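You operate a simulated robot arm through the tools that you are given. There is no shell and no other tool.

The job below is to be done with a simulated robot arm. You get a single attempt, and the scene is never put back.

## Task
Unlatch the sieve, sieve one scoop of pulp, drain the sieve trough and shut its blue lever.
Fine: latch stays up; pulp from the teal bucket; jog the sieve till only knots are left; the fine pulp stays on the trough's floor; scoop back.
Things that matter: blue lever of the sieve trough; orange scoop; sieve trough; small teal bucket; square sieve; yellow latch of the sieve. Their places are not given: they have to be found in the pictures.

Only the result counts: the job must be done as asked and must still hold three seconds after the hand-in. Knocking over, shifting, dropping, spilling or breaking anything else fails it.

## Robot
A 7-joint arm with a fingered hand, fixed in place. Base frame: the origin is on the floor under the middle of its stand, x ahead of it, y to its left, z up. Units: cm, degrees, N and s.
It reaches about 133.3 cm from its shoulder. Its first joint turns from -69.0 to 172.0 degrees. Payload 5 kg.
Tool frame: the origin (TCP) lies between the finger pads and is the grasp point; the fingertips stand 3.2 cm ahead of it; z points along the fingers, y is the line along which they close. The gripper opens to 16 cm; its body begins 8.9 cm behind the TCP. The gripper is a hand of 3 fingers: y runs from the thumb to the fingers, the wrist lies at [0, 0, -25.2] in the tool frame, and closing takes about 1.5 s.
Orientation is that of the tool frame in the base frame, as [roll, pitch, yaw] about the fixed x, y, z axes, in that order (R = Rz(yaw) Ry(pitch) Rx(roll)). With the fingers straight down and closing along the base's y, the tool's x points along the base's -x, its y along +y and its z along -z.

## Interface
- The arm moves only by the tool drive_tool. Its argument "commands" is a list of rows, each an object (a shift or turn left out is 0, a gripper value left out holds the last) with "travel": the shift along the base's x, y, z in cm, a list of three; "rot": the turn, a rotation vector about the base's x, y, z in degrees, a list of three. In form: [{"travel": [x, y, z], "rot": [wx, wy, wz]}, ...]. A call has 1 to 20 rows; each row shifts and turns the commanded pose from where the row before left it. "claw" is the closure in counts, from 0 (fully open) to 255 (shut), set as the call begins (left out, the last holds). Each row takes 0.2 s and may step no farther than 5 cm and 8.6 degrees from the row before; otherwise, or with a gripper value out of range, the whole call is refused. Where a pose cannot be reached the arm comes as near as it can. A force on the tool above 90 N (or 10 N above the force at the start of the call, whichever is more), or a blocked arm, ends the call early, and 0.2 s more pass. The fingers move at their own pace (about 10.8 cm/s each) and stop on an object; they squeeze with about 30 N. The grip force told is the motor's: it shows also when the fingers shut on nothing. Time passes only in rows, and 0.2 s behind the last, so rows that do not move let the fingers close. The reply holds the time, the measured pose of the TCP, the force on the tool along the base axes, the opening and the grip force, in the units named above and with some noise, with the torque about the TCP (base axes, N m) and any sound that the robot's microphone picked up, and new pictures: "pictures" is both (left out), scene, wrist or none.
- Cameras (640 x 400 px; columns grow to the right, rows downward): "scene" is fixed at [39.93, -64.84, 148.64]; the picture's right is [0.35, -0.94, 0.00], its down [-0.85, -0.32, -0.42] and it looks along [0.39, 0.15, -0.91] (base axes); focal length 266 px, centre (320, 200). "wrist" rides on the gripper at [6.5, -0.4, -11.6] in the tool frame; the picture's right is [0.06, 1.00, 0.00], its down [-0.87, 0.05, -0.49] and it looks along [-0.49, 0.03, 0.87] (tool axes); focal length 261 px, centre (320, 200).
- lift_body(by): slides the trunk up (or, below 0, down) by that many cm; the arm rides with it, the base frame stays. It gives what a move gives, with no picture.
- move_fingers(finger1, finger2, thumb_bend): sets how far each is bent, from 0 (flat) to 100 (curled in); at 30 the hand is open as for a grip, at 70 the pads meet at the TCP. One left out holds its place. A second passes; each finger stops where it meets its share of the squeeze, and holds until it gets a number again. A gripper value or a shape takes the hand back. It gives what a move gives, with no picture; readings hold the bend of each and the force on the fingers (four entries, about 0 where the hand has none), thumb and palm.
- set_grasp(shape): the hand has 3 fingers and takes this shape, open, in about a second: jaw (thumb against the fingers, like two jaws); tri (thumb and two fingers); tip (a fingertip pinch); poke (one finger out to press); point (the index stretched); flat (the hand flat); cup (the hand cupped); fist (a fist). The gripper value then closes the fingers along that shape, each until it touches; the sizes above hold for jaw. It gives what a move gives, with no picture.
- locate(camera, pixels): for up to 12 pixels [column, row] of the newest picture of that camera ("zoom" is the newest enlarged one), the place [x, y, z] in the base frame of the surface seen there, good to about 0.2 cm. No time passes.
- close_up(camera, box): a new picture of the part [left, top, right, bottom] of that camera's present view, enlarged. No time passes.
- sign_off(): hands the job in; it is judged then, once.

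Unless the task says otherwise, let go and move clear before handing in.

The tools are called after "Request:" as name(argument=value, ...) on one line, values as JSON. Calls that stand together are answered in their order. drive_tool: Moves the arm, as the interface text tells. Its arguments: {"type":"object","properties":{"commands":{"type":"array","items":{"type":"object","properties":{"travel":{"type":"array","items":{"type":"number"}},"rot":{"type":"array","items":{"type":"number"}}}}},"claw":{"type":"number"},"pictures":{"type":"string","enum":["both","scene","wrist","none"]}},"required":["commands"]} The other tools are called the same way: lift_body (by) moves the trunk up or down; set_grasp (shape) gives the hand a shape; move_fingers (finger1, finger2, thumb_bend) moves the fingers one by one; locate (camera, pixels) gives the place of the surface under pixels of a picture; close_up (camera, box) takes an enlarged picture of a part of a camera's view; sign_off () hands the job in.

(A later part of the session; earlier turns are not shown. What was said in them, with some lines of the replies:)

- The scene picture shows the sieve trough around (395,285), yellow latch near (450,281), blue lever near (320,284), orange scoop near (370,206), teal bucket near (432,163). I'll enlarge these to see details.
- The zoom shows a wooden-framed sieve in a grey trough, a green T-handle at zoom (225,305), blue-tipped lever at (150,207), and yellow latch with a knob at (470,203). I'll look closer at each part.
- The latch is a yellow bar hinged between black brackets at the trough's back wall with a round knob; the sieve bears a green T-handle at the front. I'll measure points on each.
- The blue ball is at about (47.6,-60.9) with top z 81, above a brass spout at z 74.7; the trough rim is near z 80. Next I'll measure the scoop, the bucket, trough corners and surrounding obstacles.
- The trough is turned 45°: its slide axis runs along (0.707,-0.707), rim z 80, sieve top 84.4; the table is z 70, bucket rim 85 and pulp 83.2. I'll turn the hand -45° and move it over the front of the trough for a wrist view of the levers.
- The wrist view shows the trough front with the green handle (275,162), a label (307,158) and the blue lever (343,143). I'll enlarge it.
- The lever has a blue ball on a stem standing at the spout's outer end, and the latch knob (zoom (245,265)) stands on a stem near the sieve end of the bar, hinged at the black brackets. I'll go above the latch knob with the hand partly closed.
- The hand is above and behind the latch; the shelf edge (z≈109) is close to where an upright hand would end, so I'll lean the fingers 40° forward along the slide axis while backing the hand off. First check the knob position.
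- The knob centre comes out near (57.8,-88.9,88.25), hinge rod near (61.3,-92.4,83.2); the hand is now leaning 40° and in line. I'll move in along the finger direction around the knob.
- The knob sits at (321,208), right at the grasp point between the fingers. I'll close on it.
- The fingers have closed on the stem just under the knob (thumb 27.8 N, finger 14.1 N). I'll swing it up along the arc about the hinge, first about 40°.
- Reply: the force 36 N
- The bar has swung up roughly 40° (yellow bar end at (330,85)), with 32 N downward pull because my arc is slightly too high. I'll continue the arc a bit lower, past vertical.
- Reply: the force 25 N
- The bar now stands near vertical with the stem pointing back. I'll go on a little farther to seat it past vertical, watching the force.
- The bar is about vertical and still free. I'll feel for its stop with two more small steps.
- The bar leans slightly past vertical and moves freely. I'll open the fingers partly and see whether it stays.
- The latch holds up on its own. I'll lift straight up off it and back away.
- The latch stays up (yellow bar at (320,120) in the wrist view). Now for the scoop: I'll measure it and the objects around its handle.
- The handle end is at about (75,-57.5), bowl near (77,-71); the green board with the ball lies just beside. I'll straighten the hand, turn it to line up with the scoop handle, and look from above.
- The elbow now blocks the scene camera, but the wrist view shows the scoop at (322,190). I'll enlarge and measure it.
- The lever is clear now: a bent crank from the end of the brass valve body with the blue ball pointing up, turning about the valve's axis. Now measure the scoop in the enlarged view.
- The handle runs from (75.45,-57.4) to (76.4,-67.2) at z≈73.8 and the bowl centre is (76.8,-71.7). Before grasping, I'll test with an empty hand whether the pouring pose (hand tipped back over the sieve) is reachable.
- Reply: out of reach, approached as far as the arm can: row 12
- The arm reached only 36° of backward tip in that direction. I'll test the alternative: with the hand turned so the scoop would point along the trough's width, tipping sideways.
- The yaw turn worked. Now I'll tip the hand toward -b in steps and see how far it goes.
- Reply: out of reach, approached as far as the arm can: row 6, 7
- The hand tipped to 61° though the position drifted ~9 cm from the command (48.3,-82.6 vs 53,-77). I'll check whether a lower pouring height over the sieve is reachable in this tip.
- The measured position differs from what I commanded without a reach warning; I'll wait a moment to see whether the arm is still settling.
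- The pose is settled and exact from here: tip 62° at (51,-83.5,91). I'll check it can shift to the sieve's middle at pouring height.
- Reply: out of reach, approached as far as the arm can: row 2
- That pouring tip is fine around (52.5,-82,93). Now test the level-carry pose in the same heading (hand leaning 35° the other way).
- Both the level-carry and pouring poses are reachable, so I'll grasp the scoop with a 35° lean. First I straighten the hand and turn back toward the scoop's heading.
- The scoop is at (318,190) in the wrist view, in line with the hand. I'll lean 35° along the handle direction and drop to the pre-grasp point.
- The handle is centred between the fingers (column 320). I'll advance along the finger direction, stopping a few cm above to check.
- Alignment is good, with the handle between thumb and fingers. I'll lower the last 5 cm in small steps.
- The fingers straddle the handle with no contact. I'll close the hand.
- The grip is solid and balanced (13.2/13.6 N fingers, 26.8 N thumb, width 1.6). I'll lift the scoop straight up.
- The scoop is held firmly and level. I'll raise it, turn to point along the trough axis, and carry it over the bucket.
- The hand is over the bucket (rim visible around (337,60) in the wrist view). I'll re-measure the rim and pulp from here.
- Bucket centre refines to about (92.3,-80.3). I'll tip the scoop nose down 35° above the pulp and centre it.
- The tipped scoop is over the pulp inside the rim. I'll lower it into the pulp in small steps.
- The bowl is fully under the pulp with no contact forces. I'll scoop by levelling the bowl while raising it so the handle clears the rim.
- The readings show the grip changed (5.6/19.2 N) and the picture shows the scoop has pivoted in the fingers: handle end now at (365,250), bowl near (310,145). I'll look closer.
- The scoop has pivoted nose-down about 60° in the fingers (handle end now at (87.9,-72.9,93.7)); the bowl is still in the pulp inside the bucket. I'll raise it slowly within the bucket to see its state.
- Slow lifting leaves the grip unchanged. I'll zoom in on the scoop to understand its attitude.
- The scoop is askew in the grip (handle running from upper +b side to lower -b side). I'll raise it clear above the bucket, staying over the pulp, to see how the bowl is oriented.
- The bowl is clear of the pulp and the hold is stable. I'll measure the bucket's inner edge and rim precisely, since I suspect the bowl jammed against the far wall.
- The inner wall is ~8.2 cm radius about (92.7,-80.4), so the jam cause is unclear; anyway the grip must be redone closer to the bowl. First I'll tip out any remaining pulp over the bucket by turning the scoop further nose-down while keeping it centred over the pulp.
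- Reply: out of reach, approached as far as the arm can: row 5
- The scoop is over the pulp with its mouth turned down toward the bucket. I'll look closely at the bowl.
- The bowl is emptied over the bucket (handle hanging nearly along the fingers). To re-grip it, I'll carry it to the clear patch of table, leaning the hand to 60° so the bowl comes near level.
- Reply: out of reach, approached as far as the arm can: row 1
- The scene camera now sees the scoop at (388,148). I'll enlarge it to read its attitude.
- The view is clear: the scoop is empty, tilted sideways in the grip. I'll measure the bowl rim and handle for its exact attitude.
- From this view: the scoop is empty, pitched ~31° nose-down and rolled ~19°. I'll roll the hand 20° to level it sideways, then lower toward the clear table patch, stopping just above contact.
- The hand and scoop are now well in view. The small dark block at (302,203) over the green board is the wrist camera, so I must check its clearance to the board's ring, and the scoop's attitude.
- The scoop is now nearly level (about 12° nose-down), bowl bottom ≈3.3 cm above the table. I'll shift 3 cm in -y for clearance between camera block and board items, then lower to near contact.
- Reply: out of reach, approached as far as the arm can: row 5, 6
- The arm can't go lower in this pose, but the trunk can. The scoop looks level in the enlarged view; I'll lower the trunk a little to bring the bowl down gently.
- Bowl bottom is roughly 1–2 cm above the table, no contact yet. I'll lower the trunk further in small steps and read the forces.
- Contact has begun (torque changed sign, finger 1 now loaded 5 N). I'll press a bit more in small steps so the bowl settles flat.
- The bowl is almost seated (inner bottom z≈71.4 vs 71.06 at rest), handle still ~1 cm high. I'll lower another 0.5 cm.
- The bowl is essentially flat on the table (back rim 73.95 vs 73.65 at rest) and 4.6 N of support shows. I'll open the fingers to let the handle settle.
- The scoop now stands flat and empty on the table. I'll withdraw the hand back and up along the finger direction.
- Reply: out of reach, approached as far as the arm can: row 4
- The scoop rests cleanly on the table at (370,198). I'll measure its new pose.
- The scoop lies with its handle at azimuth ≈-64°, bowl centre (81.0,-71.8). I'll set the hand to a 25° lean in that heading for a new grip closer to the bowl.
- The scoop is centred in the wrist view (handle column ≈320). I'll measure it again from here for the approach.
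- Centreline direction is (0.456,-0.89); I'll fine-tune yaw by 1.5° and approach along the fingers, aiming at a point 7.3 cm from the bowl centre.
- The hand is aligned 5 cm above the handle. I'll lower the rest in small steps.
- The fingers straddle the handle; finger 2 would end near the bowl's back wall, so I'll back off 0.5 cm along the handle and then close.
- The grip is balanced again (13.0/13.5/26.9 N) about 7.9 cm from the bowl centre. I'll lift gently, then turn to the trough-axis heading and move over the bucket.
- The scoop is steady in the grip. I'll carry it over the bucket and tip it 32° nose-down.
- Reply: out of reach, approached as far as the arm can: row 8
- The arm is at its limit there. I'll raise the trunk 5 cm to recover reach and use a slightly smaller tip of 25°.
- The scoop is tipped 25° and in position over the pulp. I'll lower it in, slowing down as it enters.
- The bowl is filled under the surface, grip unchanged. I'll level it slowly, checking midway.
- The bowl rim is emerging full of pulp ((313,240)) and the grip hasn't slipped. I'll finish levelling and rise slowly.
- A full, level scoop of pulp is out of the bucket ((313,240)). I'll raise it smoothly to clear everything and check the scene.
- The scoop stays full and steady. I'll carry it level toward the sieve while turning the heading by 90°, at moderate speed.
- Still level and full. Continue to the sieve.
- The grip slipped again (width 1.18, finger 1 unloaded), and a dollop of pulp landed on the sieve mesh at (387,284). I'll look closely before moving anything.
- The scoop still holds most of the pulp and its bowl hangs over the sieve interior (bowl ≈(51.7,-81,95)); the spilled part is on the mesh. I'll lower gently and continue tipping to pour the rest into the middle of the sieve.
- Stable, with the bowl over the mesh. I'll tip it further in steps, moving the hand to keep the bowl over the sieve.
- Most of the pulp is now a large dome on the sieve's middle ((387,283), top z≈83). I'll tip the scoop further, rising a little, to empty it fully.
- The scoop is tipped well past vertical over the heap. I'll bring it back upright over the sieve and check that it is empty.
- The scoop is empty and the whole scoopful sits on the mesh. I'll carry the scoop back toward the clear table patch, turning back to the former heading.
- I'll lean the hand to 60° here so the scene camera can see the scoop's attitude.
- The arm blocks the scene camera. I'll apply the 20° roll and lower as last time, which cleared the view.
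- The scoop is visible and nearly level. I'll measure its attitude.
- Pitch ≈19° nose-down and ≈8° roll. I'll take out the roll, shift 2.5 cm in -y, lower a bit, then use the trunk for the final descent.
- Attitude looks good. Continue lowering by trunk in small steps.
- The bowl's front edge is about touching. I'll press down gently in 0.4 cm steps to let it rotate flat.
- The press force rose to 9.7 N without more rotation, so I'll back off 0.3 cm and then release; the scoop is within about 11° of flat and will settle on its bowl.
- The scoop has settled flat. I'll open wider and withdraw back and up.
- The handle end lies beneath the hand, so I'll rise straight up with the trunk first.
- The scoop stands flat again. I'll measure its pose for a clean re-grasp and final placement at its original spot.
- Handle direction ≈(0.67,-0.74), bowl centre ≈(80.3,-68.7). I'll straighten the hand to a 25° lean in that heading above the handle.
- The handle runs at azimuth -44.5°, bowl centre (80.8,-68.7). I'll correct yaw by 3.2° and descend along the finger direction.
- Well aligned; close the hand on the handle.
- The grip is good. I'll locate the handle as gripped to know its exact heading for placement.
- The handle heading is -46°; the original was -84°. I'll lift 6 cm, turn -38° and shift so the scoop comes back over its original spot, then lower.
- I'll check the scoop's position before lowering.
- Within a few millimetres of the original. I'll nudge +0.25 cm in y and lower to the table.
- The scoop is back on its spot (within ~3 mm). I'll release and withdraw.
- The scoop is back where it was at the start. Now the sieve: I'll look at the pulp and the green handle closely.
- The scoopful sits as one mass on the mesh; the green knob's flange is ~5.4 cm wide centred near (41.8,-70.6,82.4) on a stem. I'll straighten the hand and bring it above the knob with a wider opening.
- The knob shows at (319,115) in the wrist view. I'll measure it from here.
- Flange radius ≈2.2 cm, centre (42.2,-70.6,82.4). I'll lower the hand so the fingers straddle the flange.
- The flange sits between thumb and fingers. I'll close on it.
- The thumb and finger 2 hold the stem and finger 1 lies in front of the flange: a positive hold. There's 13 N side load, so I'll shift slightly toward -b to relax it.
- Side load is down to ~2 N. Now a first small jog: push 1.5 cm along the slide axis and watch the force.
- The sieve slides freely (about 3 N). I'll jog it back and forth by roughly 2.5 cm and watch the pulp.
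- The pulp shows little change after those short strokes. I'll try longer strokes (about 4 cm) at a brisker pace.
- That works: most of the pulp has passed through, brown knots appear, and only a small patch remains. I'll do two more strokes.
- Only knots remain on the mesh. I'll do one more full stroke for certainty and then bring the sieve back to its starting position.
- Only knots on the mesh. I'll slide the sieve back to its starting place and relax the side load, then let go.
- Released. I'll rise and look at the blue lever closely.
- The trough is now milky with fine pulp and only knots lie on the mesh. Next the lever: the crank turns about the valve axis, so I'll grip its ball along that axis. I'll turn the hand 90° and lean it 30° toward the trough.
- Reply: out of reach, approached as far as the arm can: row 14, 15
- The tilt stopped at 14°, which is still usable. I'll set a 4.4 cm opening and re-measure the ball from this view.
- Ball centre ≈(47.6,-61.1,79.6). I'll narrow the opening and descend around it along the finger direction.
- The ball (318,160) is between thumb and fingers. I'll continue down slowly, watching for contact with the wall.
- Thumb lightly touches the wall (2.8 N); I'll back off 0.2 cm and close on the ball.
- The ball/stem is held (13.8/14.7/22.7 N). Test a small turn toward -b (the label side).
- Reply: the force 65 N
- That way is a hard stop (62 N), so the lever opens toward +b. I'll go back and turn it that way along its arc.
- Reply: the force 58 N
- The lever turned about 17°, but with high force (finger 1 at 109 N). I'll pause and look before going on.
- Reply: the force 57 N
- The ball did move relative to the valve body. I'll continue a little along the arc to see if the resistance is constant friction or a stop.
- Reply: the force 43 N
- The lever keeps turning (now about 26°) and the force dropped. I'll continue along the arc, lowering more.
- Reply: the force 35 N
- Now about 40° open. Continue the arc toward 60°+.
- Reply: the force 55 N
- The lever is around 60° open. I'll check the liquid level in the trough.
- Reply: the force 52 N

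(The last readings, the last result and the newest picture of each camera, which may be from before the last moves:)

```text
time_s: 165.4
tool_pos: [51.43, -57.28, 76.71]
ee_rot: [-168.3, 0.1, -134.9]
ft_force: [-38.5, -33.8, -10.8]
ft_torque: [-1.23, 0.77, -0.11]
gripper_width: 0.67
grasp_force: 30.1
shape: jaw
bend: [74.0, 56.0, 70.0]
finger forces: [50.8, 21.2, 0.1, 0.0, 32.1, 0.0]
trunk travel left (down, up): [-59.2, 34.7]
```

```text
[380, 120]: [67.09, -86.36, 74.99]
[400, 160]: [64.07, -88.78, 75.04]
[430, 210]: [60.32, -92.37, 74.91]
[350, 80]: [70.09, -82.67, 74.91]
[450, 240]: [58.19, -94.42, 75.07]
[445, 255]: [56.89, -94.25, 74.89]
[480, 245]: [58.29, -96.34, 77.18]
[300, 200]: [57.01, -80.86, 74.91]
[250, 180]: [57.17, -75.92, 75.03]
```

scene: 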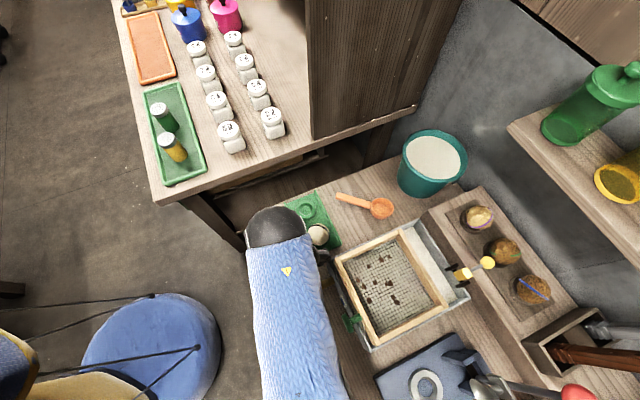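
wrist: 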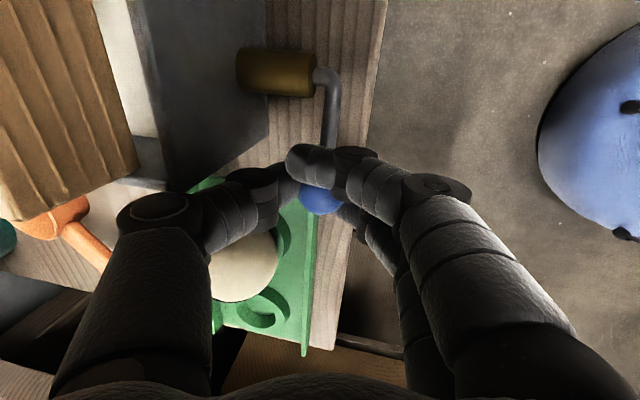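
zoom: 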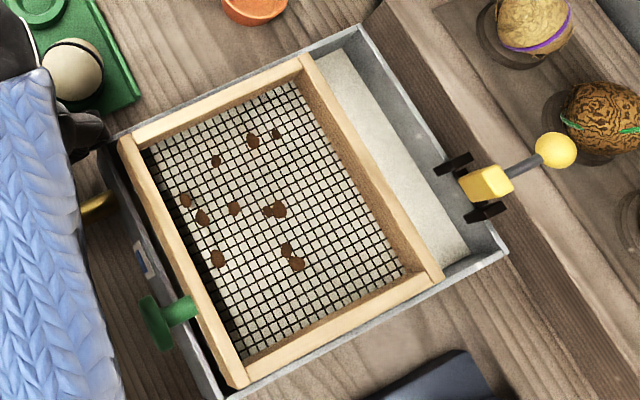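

It is draining (level fell from 75.5 to 75.0 in about a second). I'll hold here and let it drain, checking the level.

Request:
drive_tool(commands=[{"travel": [0, 0, 0]}, {"travel": [0, 0, 0]}, {"travel": [0, 0, 0]}, {"travel": [0, 0, 0]}, {"travel": [0, 0, 0]}, {"travel": [0, 0, 0]}, {"travel": [0, 0, 0]}, {"travel": [0, 0, 0]}, {"travel": [0, 0, 0]}, {"travel": [0, 0, 0]}], pictures="scene")

Request:
close_up(camera="scene", box=[320, 210, 490, 350])

Request:
locate(camera="zoom", pixels=[[375, 120], [395, 160], [420, 210], [345, 80], [440, 240], [435, 255], [300, 200], [250, 180]])

```text
time_s: 167.7
tool_pos: [51.37, -57.19, 76.78]
ee_rot: [-168.4, 0.1, -135.0]
ft_force: [-38.3, -32.5, -11.0]
ft_torque: [-1.23, 0.79, -0.12]
gripper_width: 0.68
grasp_force: 30.5
shape: jaw
bend: [74.0, 56.0, 70.0]
finger forces: [50.7, 21.3, 0.0, 0.1, 32.6, 0.0]
trunk travel left (down, up): [-59.2, 34.7]
```

scene: 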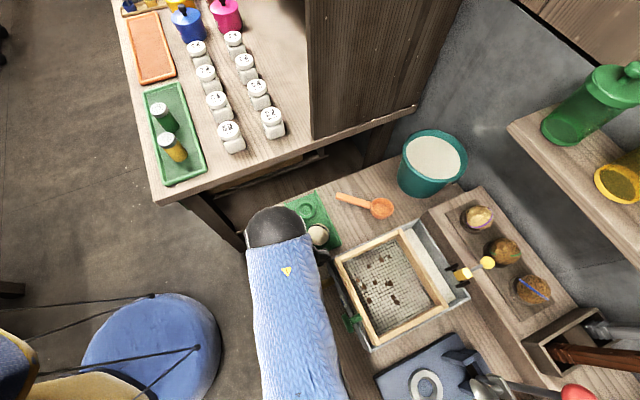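

```text
2.86 times, centred on (405, 280) of scene
```

zoom: 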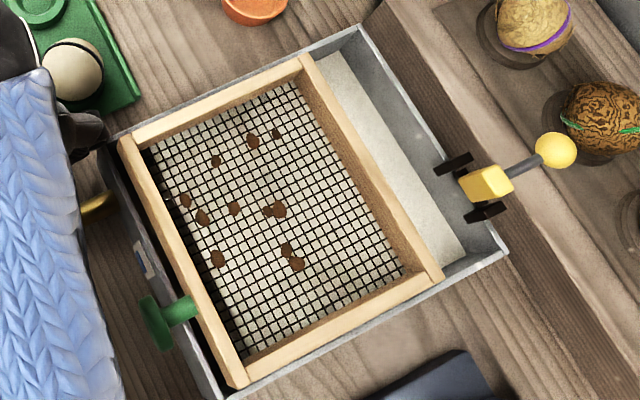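

```text
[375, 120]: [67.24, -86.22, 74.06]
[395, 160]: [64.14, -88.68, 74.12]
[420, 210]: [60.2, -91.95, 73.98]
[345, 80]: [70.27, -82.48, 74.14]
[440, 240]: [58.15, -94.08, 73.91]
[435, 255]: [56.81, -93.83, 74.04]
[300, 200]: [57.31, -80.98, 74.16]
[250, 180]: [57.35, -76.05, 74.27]
```

Level is now 74.0 and falling steadily. Keep draining.

Request:
drive_tool(commands=[{"travel": [0, 0, 0]}, {"travel": [0, 0, 0]}, {"travel": [0, 0, 0]}, {"travel": [0, 0, 0]}, {"travel": [0, 0, 0]}, {"travel": [0, 0, 0]}, {"travel": [0, 0, 0]}, {"travel": [0, 0, 0]}, {"travel": [0, 0, 0]}, {"travel": [0, 0, 0]}, {"travel": [0, 0, 0]}, {"travel": [0, 0, 0]}, {"travel": [0, 0, 0]}, {"travel": [0, 0, 0]}, {"travel": [0, 0, 0]}, {"travel": [0, 0, 0]}, {"travel": [0, 0, 0]}, {"travel": [0, 0, 0]}], pictures="scene")

Request:
close_up(camera="scene", box=[320, 210, 490, 350])

Request:
locate(camera="zoom", pixels=[[370, 120], [390, 160], [415, 210], [340, 80], [430, 240], [425, 250], [300, 200], [250, 180]])

```text
time_s: 171.4
tool_pos: [51.43, -57.11, 76.9]
ee_rot: [-168.3, 0.1, -134.9]
ft_force: [-38.4, -34.2, -11.6]
ft_torque: [-1.24, 0.78, -0.13]
gripper_width: 0.67
grasp_force: 29.7
shape: jaw
bend: [74.0, 56.0, 70.0]
finger forces: [50.8, 21.3, 0.0, 0.0, 32.4, 0.0]
trunk travel left (down, up): [-59.2, 34.7]
```

scene: 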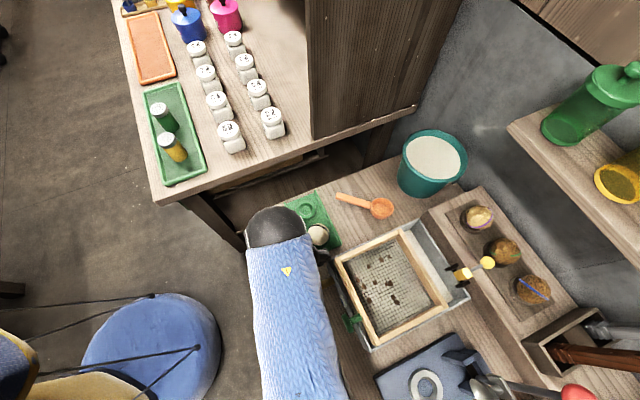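

```text
2.86 times, centred on (405, 280) of scene
```

zoom: 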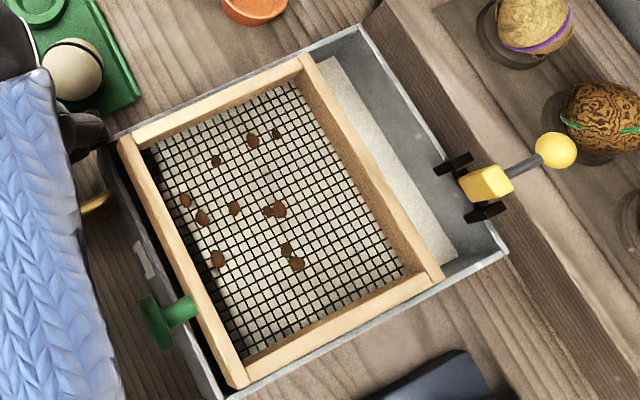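

```text
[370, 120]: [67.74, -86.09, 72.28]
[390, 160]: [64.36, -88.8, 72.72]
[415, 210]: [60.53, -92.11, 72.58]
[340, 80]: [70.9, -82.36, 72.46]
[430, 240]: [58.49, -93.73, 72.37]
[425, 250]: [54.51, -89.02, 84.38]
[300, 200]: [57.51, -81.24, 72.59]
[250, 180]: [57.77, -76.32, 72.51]
```

Level ≈72.5; the blue in the front gauge (145,258) is shrinking too. Continue draining.

Request:
drive_tool(commands=[{"travel": [0, 0, 0]}, {"travel": [0, 0, 0]}, {"travel": [0, 0, 0]}, {"travel": [0, 0, 0]}, {"travel": [0, 0, 0]}, {"travel": [0, 0, 0]}, {"travel": [0, 0, 0]}, {"travel": [0, 0, 0]}, {"travel": [0, 0, 0]}, {"travel": [0, 0, 0]}, {"travel": [0, 0, 0]}, {"travel": [0, 0, 0]}, {"travel": [0, 0, 0]}, {"travel": [0, 0, 0]}, {"travel": [0, 0, 0]}, {"travel": [0, 0, 0]}, {"travel": [0, 0, 0]}, {"travel": [0, 0, 0]}], pictures="scene")

Request:
close_up(camera="scene", box=[320, 210, 490, 350])

Request:
locate(camera="zoom", pixels=[[365, 120], [385, 160], [410, 205], [335, 80], [430, 240], [300, 200], [250, 180]])

```text
time_s: 175.2
tool_pos: [51.53, -57.05, 76.73]
ee_rot: [-168.4, 0.2, -134.9]
ft_force: [-38.1, -33.0, -10.9]
ft_torque: [-1.2, 0.78, -0.11]
gripper_width: 0.69
grasp_force: 29.9
shape: jaw
bend: [74.0, 56.0, 70.0]
finger forces: [50.7, 21.4, 0.0, 0.0, 32.4, 0.0]
trunk travel left (down, up): [-59.2, 34.7]
```

scene: 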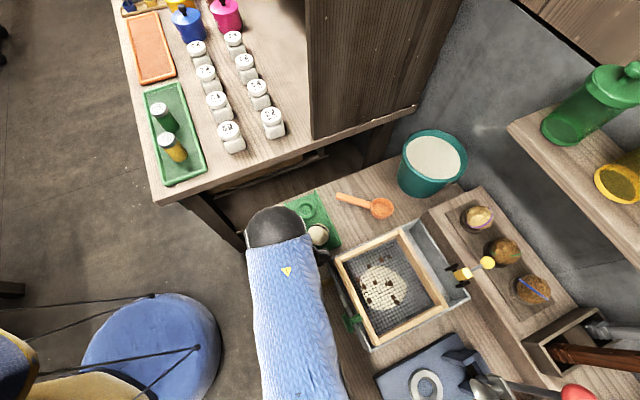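

```text
2.86 times, centred on (405, 280) of scene
```

zoom: 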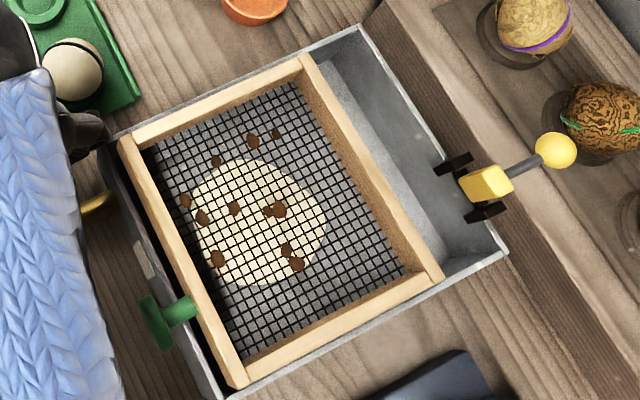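

```text
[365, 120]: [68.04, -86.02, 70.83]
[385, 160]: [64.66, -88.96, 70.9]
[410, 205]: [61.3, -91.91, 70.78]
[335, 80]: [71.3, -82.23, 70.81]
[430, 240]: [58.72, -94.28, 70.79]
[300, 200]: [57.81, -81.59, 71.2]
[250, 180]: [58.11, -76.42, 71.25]
```

The trough is drained: the grey floor shows (z≈70.8) and the fine pulp lies as a disc on it. Now I'll swing the lever back up along its arc.

Request:
drive_tool(commands=[{"travel": [-0.205, -0.26, 0.46]}, {"travel": [-0.205, -0.26, 0.46]}, {"travel": [-0.205, -0.26, 0.46]}, {"travel": [-0.205, -0.26, 0.46]}, {"travel": [-0.31, -0.4, 0.47]}, {"travel": [-0.32, -0.39, 0.47]}, {"travel": [0, 0, 0]}], pictures="wrist")

Request:
close_up(camera="wrist", box=[220, 70, 420, 250])

```text
time_s: 176.8
tool_pos: [50.39, -58.53, 80.01]
ee_rot: [-168.0, 0.4, -134.9]
ft_force: [11.2, 21.3, 10.2]
ft_torque: [0.84, -0.65, -0.29]
gripper_width: 0.68
grasp_force: 29.9
shape: jaw
bend: [74.0, 59.0, 71.0]
finger forces: [42.9, 53.2, 0.0, 0.1, 22.3, 0.0]
trunk travel left (down, up): [-59.2, 34.7]
```

wrist: 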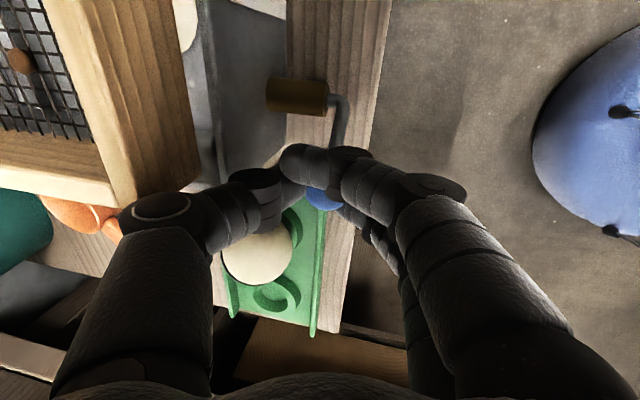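

```text
2.22 times, centred on (320, 160) of wrist
```

zoom: 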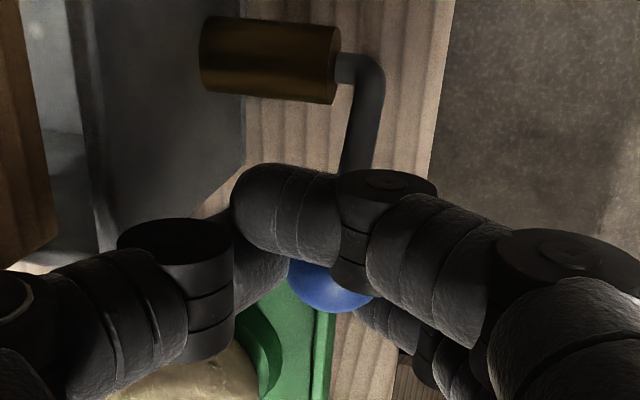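

The lever is coming back (about 45° now). I'll continue toward -b, keeping height so the fingertips keep pushing the ball.

Request:
drive_tool(commands=[{"travel": [-0.3, -0.3, -0.05]}, {"travel": [-0.3, -0.3, 0]}, {"travel": [-0.3, -0.3, 0]}, {"travel": [-0.3, -0.3, 0.05]}, {"travel": [-0.3, -0.3, 0.05]}, {"travel": [0, 0, 0]}], pictures="wrist")

Request:
close_up(camera="wrist", box=[220, 70, 420, 250])

```text
time_s: 178.2
tool_pos: [48.8, -60.3, 79.62]
ee_rot: [-168.3, 0.1, -134.9]
ft_force: [-6.8, 0.2, -23.3]
ft_torque: [-0.01, 0.06, 0.09]
gripper_width: 0.6
grasp_force: 30.5
shape: jaw
bend: [73.0, 65.0, 72.0]
finger forces: [15.4, 19.6, 0.0, 0.0, 21.9, 0.0]
trunk travel left (down, up): [-59.2, 34.7]
```

wrist: 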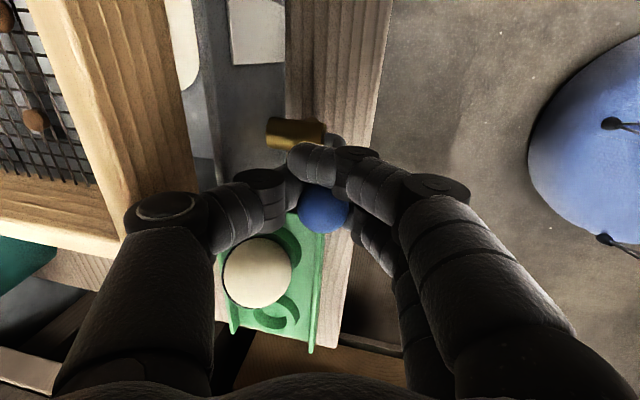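

```text
2.22 times, centred on (320, 160) of wrist
```

zoom: 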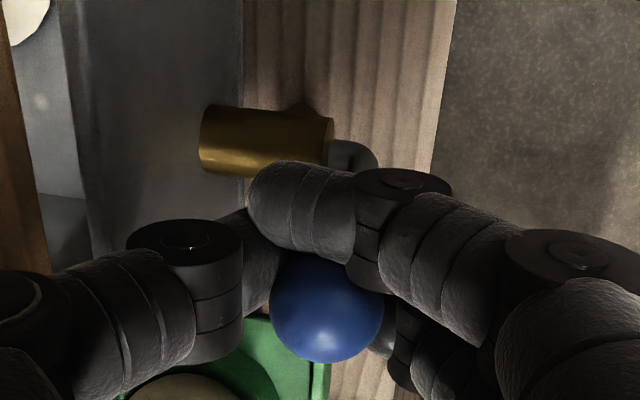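

About 17° left. Continue to the closed stop.

Request:
drive_tool(commands=[{"travel": [-0.25, -0.25, 0.15]}, {"travel": [-0.25, -0.25, 0.15]}, {"travel": [-0.25, -0.25, 0.1]}, {"travel": [-0.25, -0.25, 0.1]}, {"travel": [0, 0, 0]}], pictures="wrist")

Request:
close_up(camera="wrist", box=[220, 90, 420, 270])

```text
time_s: 179.4
tool_pos: [47.99, -61.32, 80.13]
ee_rot: [-168.4, 0.3, -134.8]
ft_force: [0.8, 7.3, -45.0]
ft_torque: [0.27, -0.26, 0.07]
gripper_width: 0.4
grasp_force: 29.9
shape: jaw
bend: [71.0, 65.0, 71.0]
finger forces: [26.6, 30.2, 0.1, 0.0, 21.9, 0.0]
trunk travel left (down, up): [-59.2, 34.7]
```

wrist: 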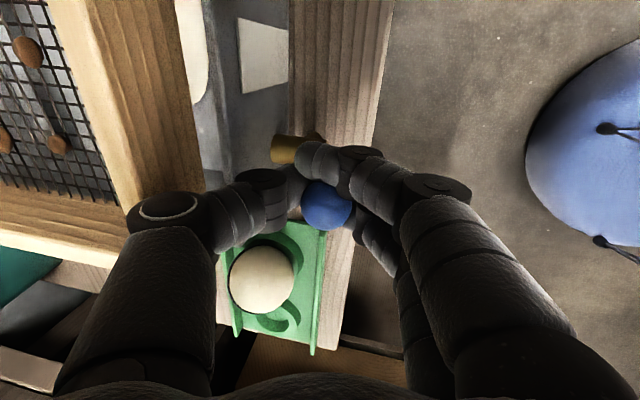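

```text
2.22 times, centred on (320, 180) of wrist
```

zoom: 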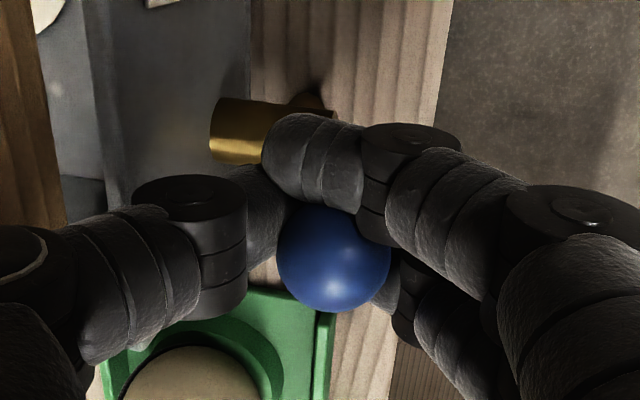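

About 9° left and the arc is too high (45 N downward). I'll lower slightly and push on to the stop.

Request:
drive_tool(commands=[{"travel": [-0.15, -0.15, -0.3]}, {"travel": [-0.2, -0.2, -0.1]}, {"travel": [-0.2, -0.2, 0]}, {"travel": [-0.15, -0.15, 0]}, {"travel": [0, 0, 0]}], pictures="wrist")

Request:
close_up(camera="wrist", box=[220, 90, 420, 270])

```text
time_s: 180.7
tool_pos: [47.63, -61.71, 79.87]
ee_rot: [-168.2, 0.4, -134.9]
ft_force: [33.2, 33.7, -17.4]
ft_torque: [1.58, -1.39, 0.02]
gripper_width: 0.53
grasp_force: 30.0
shape: jaw
bend: [71.0, 68.0, 72.0]
finger forces: [32.1, 78.8, 0.1, 0.0, 21.1, 0.0]
trunk travel left (down, up): [-59.2, 34.7]
```

wrist: 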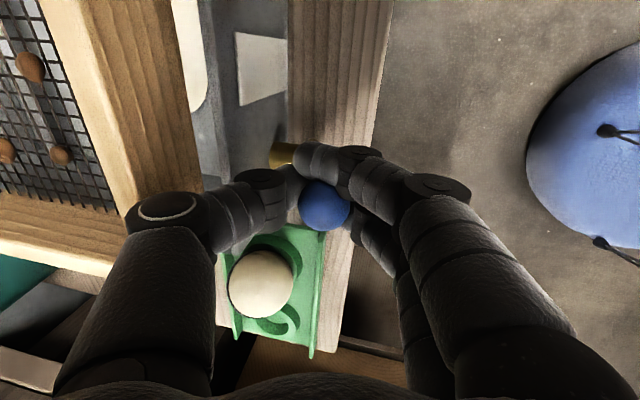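

```text
2.22 times, centred on (320, 180) of wrist
```

zoom: 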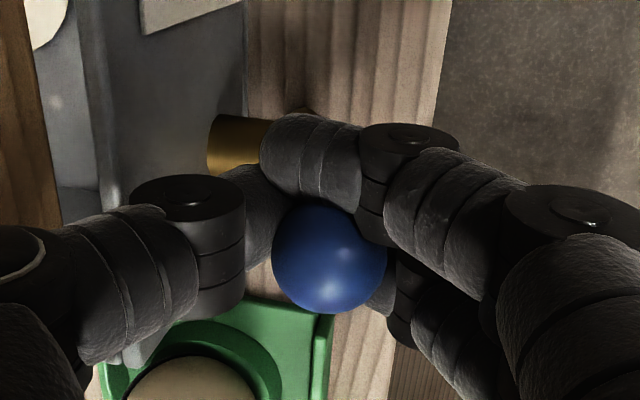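

Ball is within ~4° of the original closed position with 47 N push. I'll push a bit more to seat it at the stop.

Request:
drive_tool(commands=[{"travel": [-0.12, -0.12, 0]}, {"travel": [-0.12, -0.12, 0]}, {"travel": [0, 0, 0]}], pictures="wrist")

Request:
close_up(camera="wrist", box=[220, 90, 420, 270])

```text
time_s: 181.4
tool_pos: [47.5, -61.74, 79.8]
ee_rot: [-168.1, 0.7, -134.9]
ft_force: [54.4, 60.9, -13.0]
ft_torque: [2.51, -2.11, 0.04]
gripper_width: 0.5
grasp_force: 30.2
shape: jaw
bend: [71.0, 68.0, 72.0]
finger forces: [32.2, 113.1, 0.0, 0.0, 20.9, 0.1]
trunk travel left (down, up): [-59.2, 34.7]
```

wrist: 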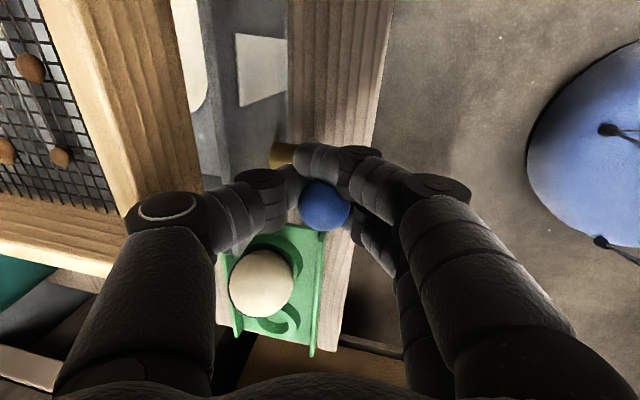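

```text
2.22 times, centred on (320, 180) of wrist
```

zoom: 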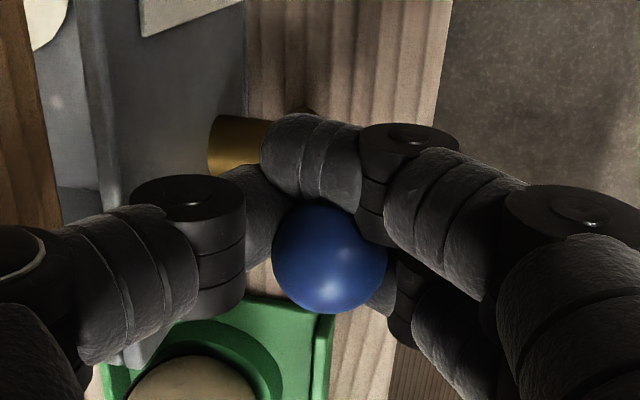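

Force climbed to 82 N with no motion: the lever is against its closed stop. I'll relax the push and open the hand.

Request:
drive_tool(commands=[{"travel": [0.13, 0.13, 0]}, {"travel": [0.12, 0.12, 0]}, {"travel": [0, 0, 0]}], pictures="none")

Request:
drive_tool(commands=[{"travel": [0, 0, 0]}, {"travel": [0, 0, 0]}, {"travel": [0, 0, 0]}, {"travel": [0, 0, 0]}], claw=185)

Request:
close_up(camera="wrist", box=[220, 90, 420, 270])

```text
time_s: 182.2
tool_pos: [47.45, -61.59, 79.84]
ee_rot: [-168.2, 0.4, -135.0]
ft_force: [39.1, 50.2, -12.3]
ft_torque: [2.21, -1.71, 0.03]
gripper_width: 0.48
grasp_force: 29.7
shape: jaw
bend: [71.0, 68.0, 72.0]
finger forces: [33.5, 97.0, 0.0, 0.1, 21.2, 0.0]
trunk travel left (down, up): [-59.2, 34.7]
```

```text
time_s: 183.2
tool_pos: [47.23, -62.0, 79.97]
ee_rot: [-168.2, 0.1, -134.9]
ft_force: [-4.6, 4.5, 0.8]
ft_torque: [-0.15, -0.13, -0.02]
gripper_width: 4.17
grasp_force: 0.1
shape: jaw
bend: [73.0, 73.0, 70.0]
finger forces: [0.0, 0.0, 0.0, 0.0, 6.0, 0.0]
trunk travel left (down, up): [-59.2, 34.7]
```

scene: 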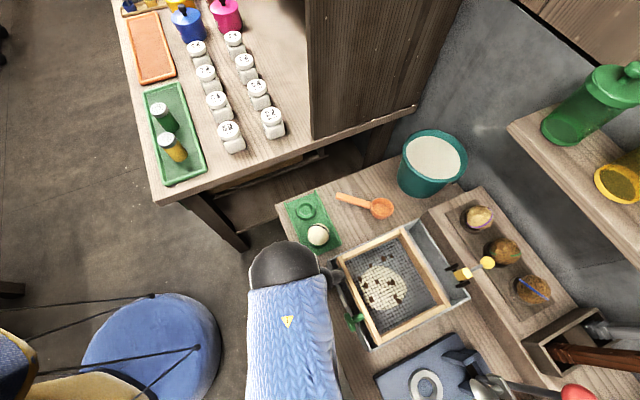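
wrist: 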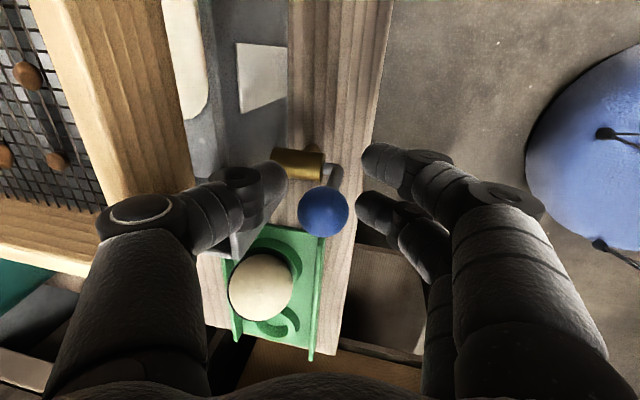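

```text
2.22 times, centred on (320, 180) of wrist
```

zoom: 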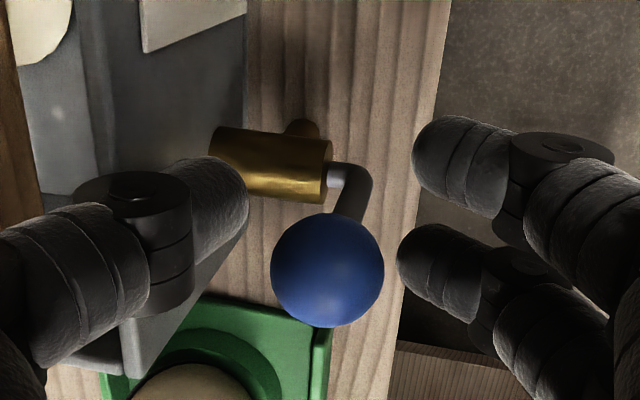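

The ball sits in line above the valve as before opening. The thumb touches the wall (6 N), so I'll ease outward and withdraw upward.

Request:
drive_tool(commands=[{"travel": [-0.15, 0.25, 0]}, {"travel": [-0.2, 0.2, 1.0]}, {"travel": [-0.45, 0.45, 3]}, {"travel": [-0.58, 0.58, 3.9]}, {"travel": [-0.58, 0.58, 3.9]}, {"travel": [-0.58, 0.58, 3.9]}, {"travel": [-2, 3, 2]}, {"travel": [-2, 3, 2]}, {"travel": [0, 0, 0]}])

Request:
close_up(camera="scene", box=[290, 210, 490, 360])

Request:
close_up(camera="scene", box=[290, 250, 380, 330])

```text
time_s: 185.2
tool_pos: [41.46, -54.66, 98.5]
ee_rot: [-168.2, 0.2, -134.8]
ft_force: [0.8, -0.1, 0.3]
ft_torque: [0.01, 0.02, 0.01]
gripper_width: 4.38
grasp_force: 0.0
shape: jaw
bend: [73.0, 73.0, 70.0]
finger forces: [0.0, 0.0, 0.1, 0.1, 0.1, 0.0]
out of reach, approached as far as the arm can: row 8
trunk travel left (down, up): [-59.2, 34.7]
```

scene: 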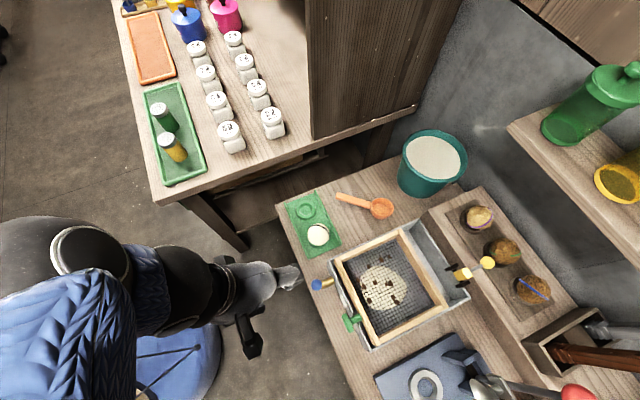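
wrist: 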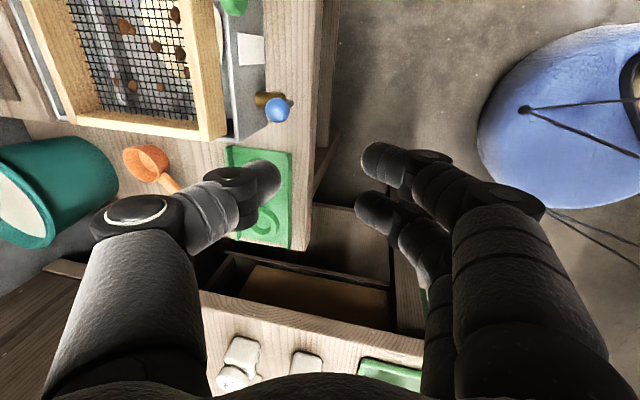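

```text
2.67 times, centred on (390, 285) of scene
```

zoom: 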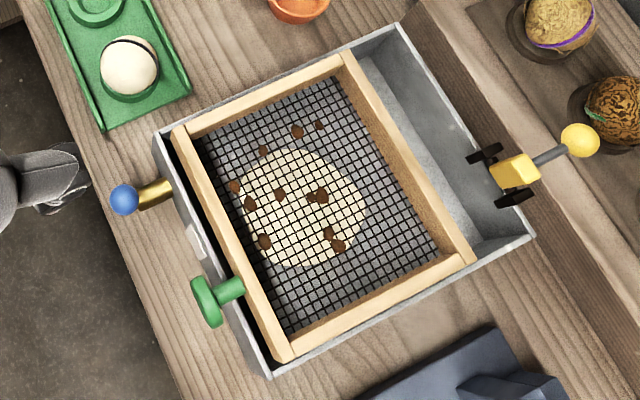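

```text
5.00 times, centred on (335, 290) of scene
```

zoom: 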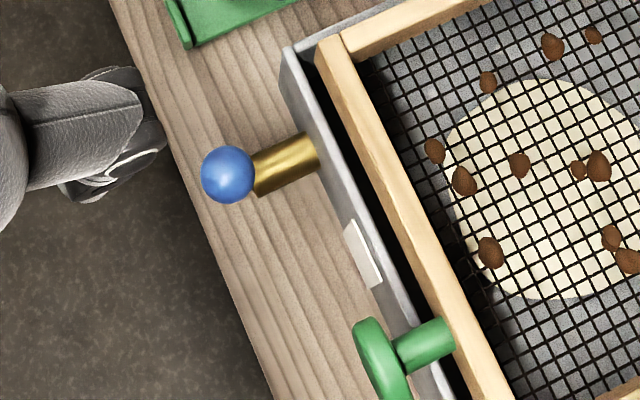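

The lever ball is back at its original pixel (316.6,285), the gauge is empty, the latch is up, only knots lie on the mesh and the fine pulp is on the floor. I'll check the rest of the table for anything disturbed or spilled.

Request:
close_up(camera="scene", box=[270, 120, 480, 260])

Request:
close_up(camera="scene", box=[420, 180, 640, 400])

Request:
locate(camera="scene", pixels=[[329, 260], [419, 219], [469, 297], [371, 351], [462, 273], [487, 262]])

```text
2.86 times, centred on (375, 190) of scene
```

zoom: 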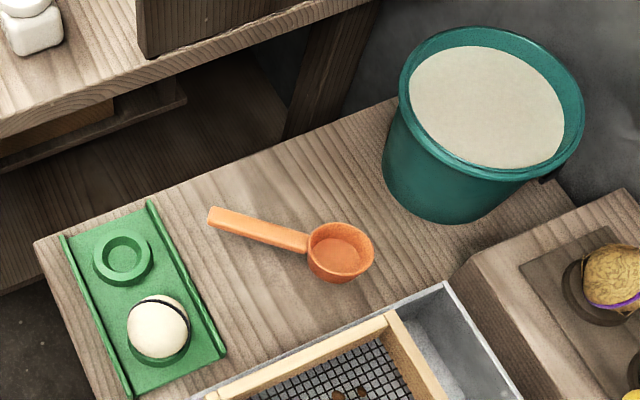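

```text
1.82 times, centred on (530, 290) of scene
```

zoom: 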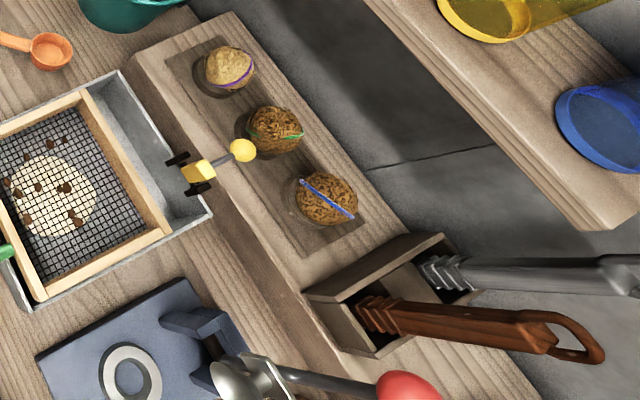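

```text
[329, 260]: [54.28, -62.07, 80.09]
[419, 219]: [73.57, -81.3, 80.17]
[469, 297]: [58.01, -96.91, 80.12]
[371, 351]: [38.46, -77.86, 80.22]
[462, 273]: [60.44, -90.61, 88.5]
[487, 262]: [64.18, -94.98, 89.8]
```

Everything checks out: the trough corners haven't moved, the table is clean, the scoop is empty in its place, the latch is up at (64,-95,90), and the hand is clear and empty. I'm handing the job in.

Request:
sign_off()

```text
The job is handed in.
```

The job is handed in, and the last pictures showed every part of it done. I don't have the judge's result.

- **Latch:** the yellow latch is up, slightly past vertical, and stayed there after release.
- **Pulp:** one scoop from the teal bucket went onto the sieve. I jogged it until only brown knots were left on the mesh.
- **Draining:** I opened the blue lever and let the trough run empty. The fine pulp stayed on the trough's floor.
- **Lever:** it is shut against its stop, with the ball at the same picture position as at the start.
- **Scoop:** it is empty and back within about 3 mm of its original place.

The scoop slipped in the fingers twice. The first time was inside the bucket, so I set it down on the table empty and gripped it again closer to the bowl. The second time it was already over the sieve, so the pulp that came out early landed on the mesh.

My final check showed the trough corners unmoved, nothing spilled on the table, and nothing else out of place.
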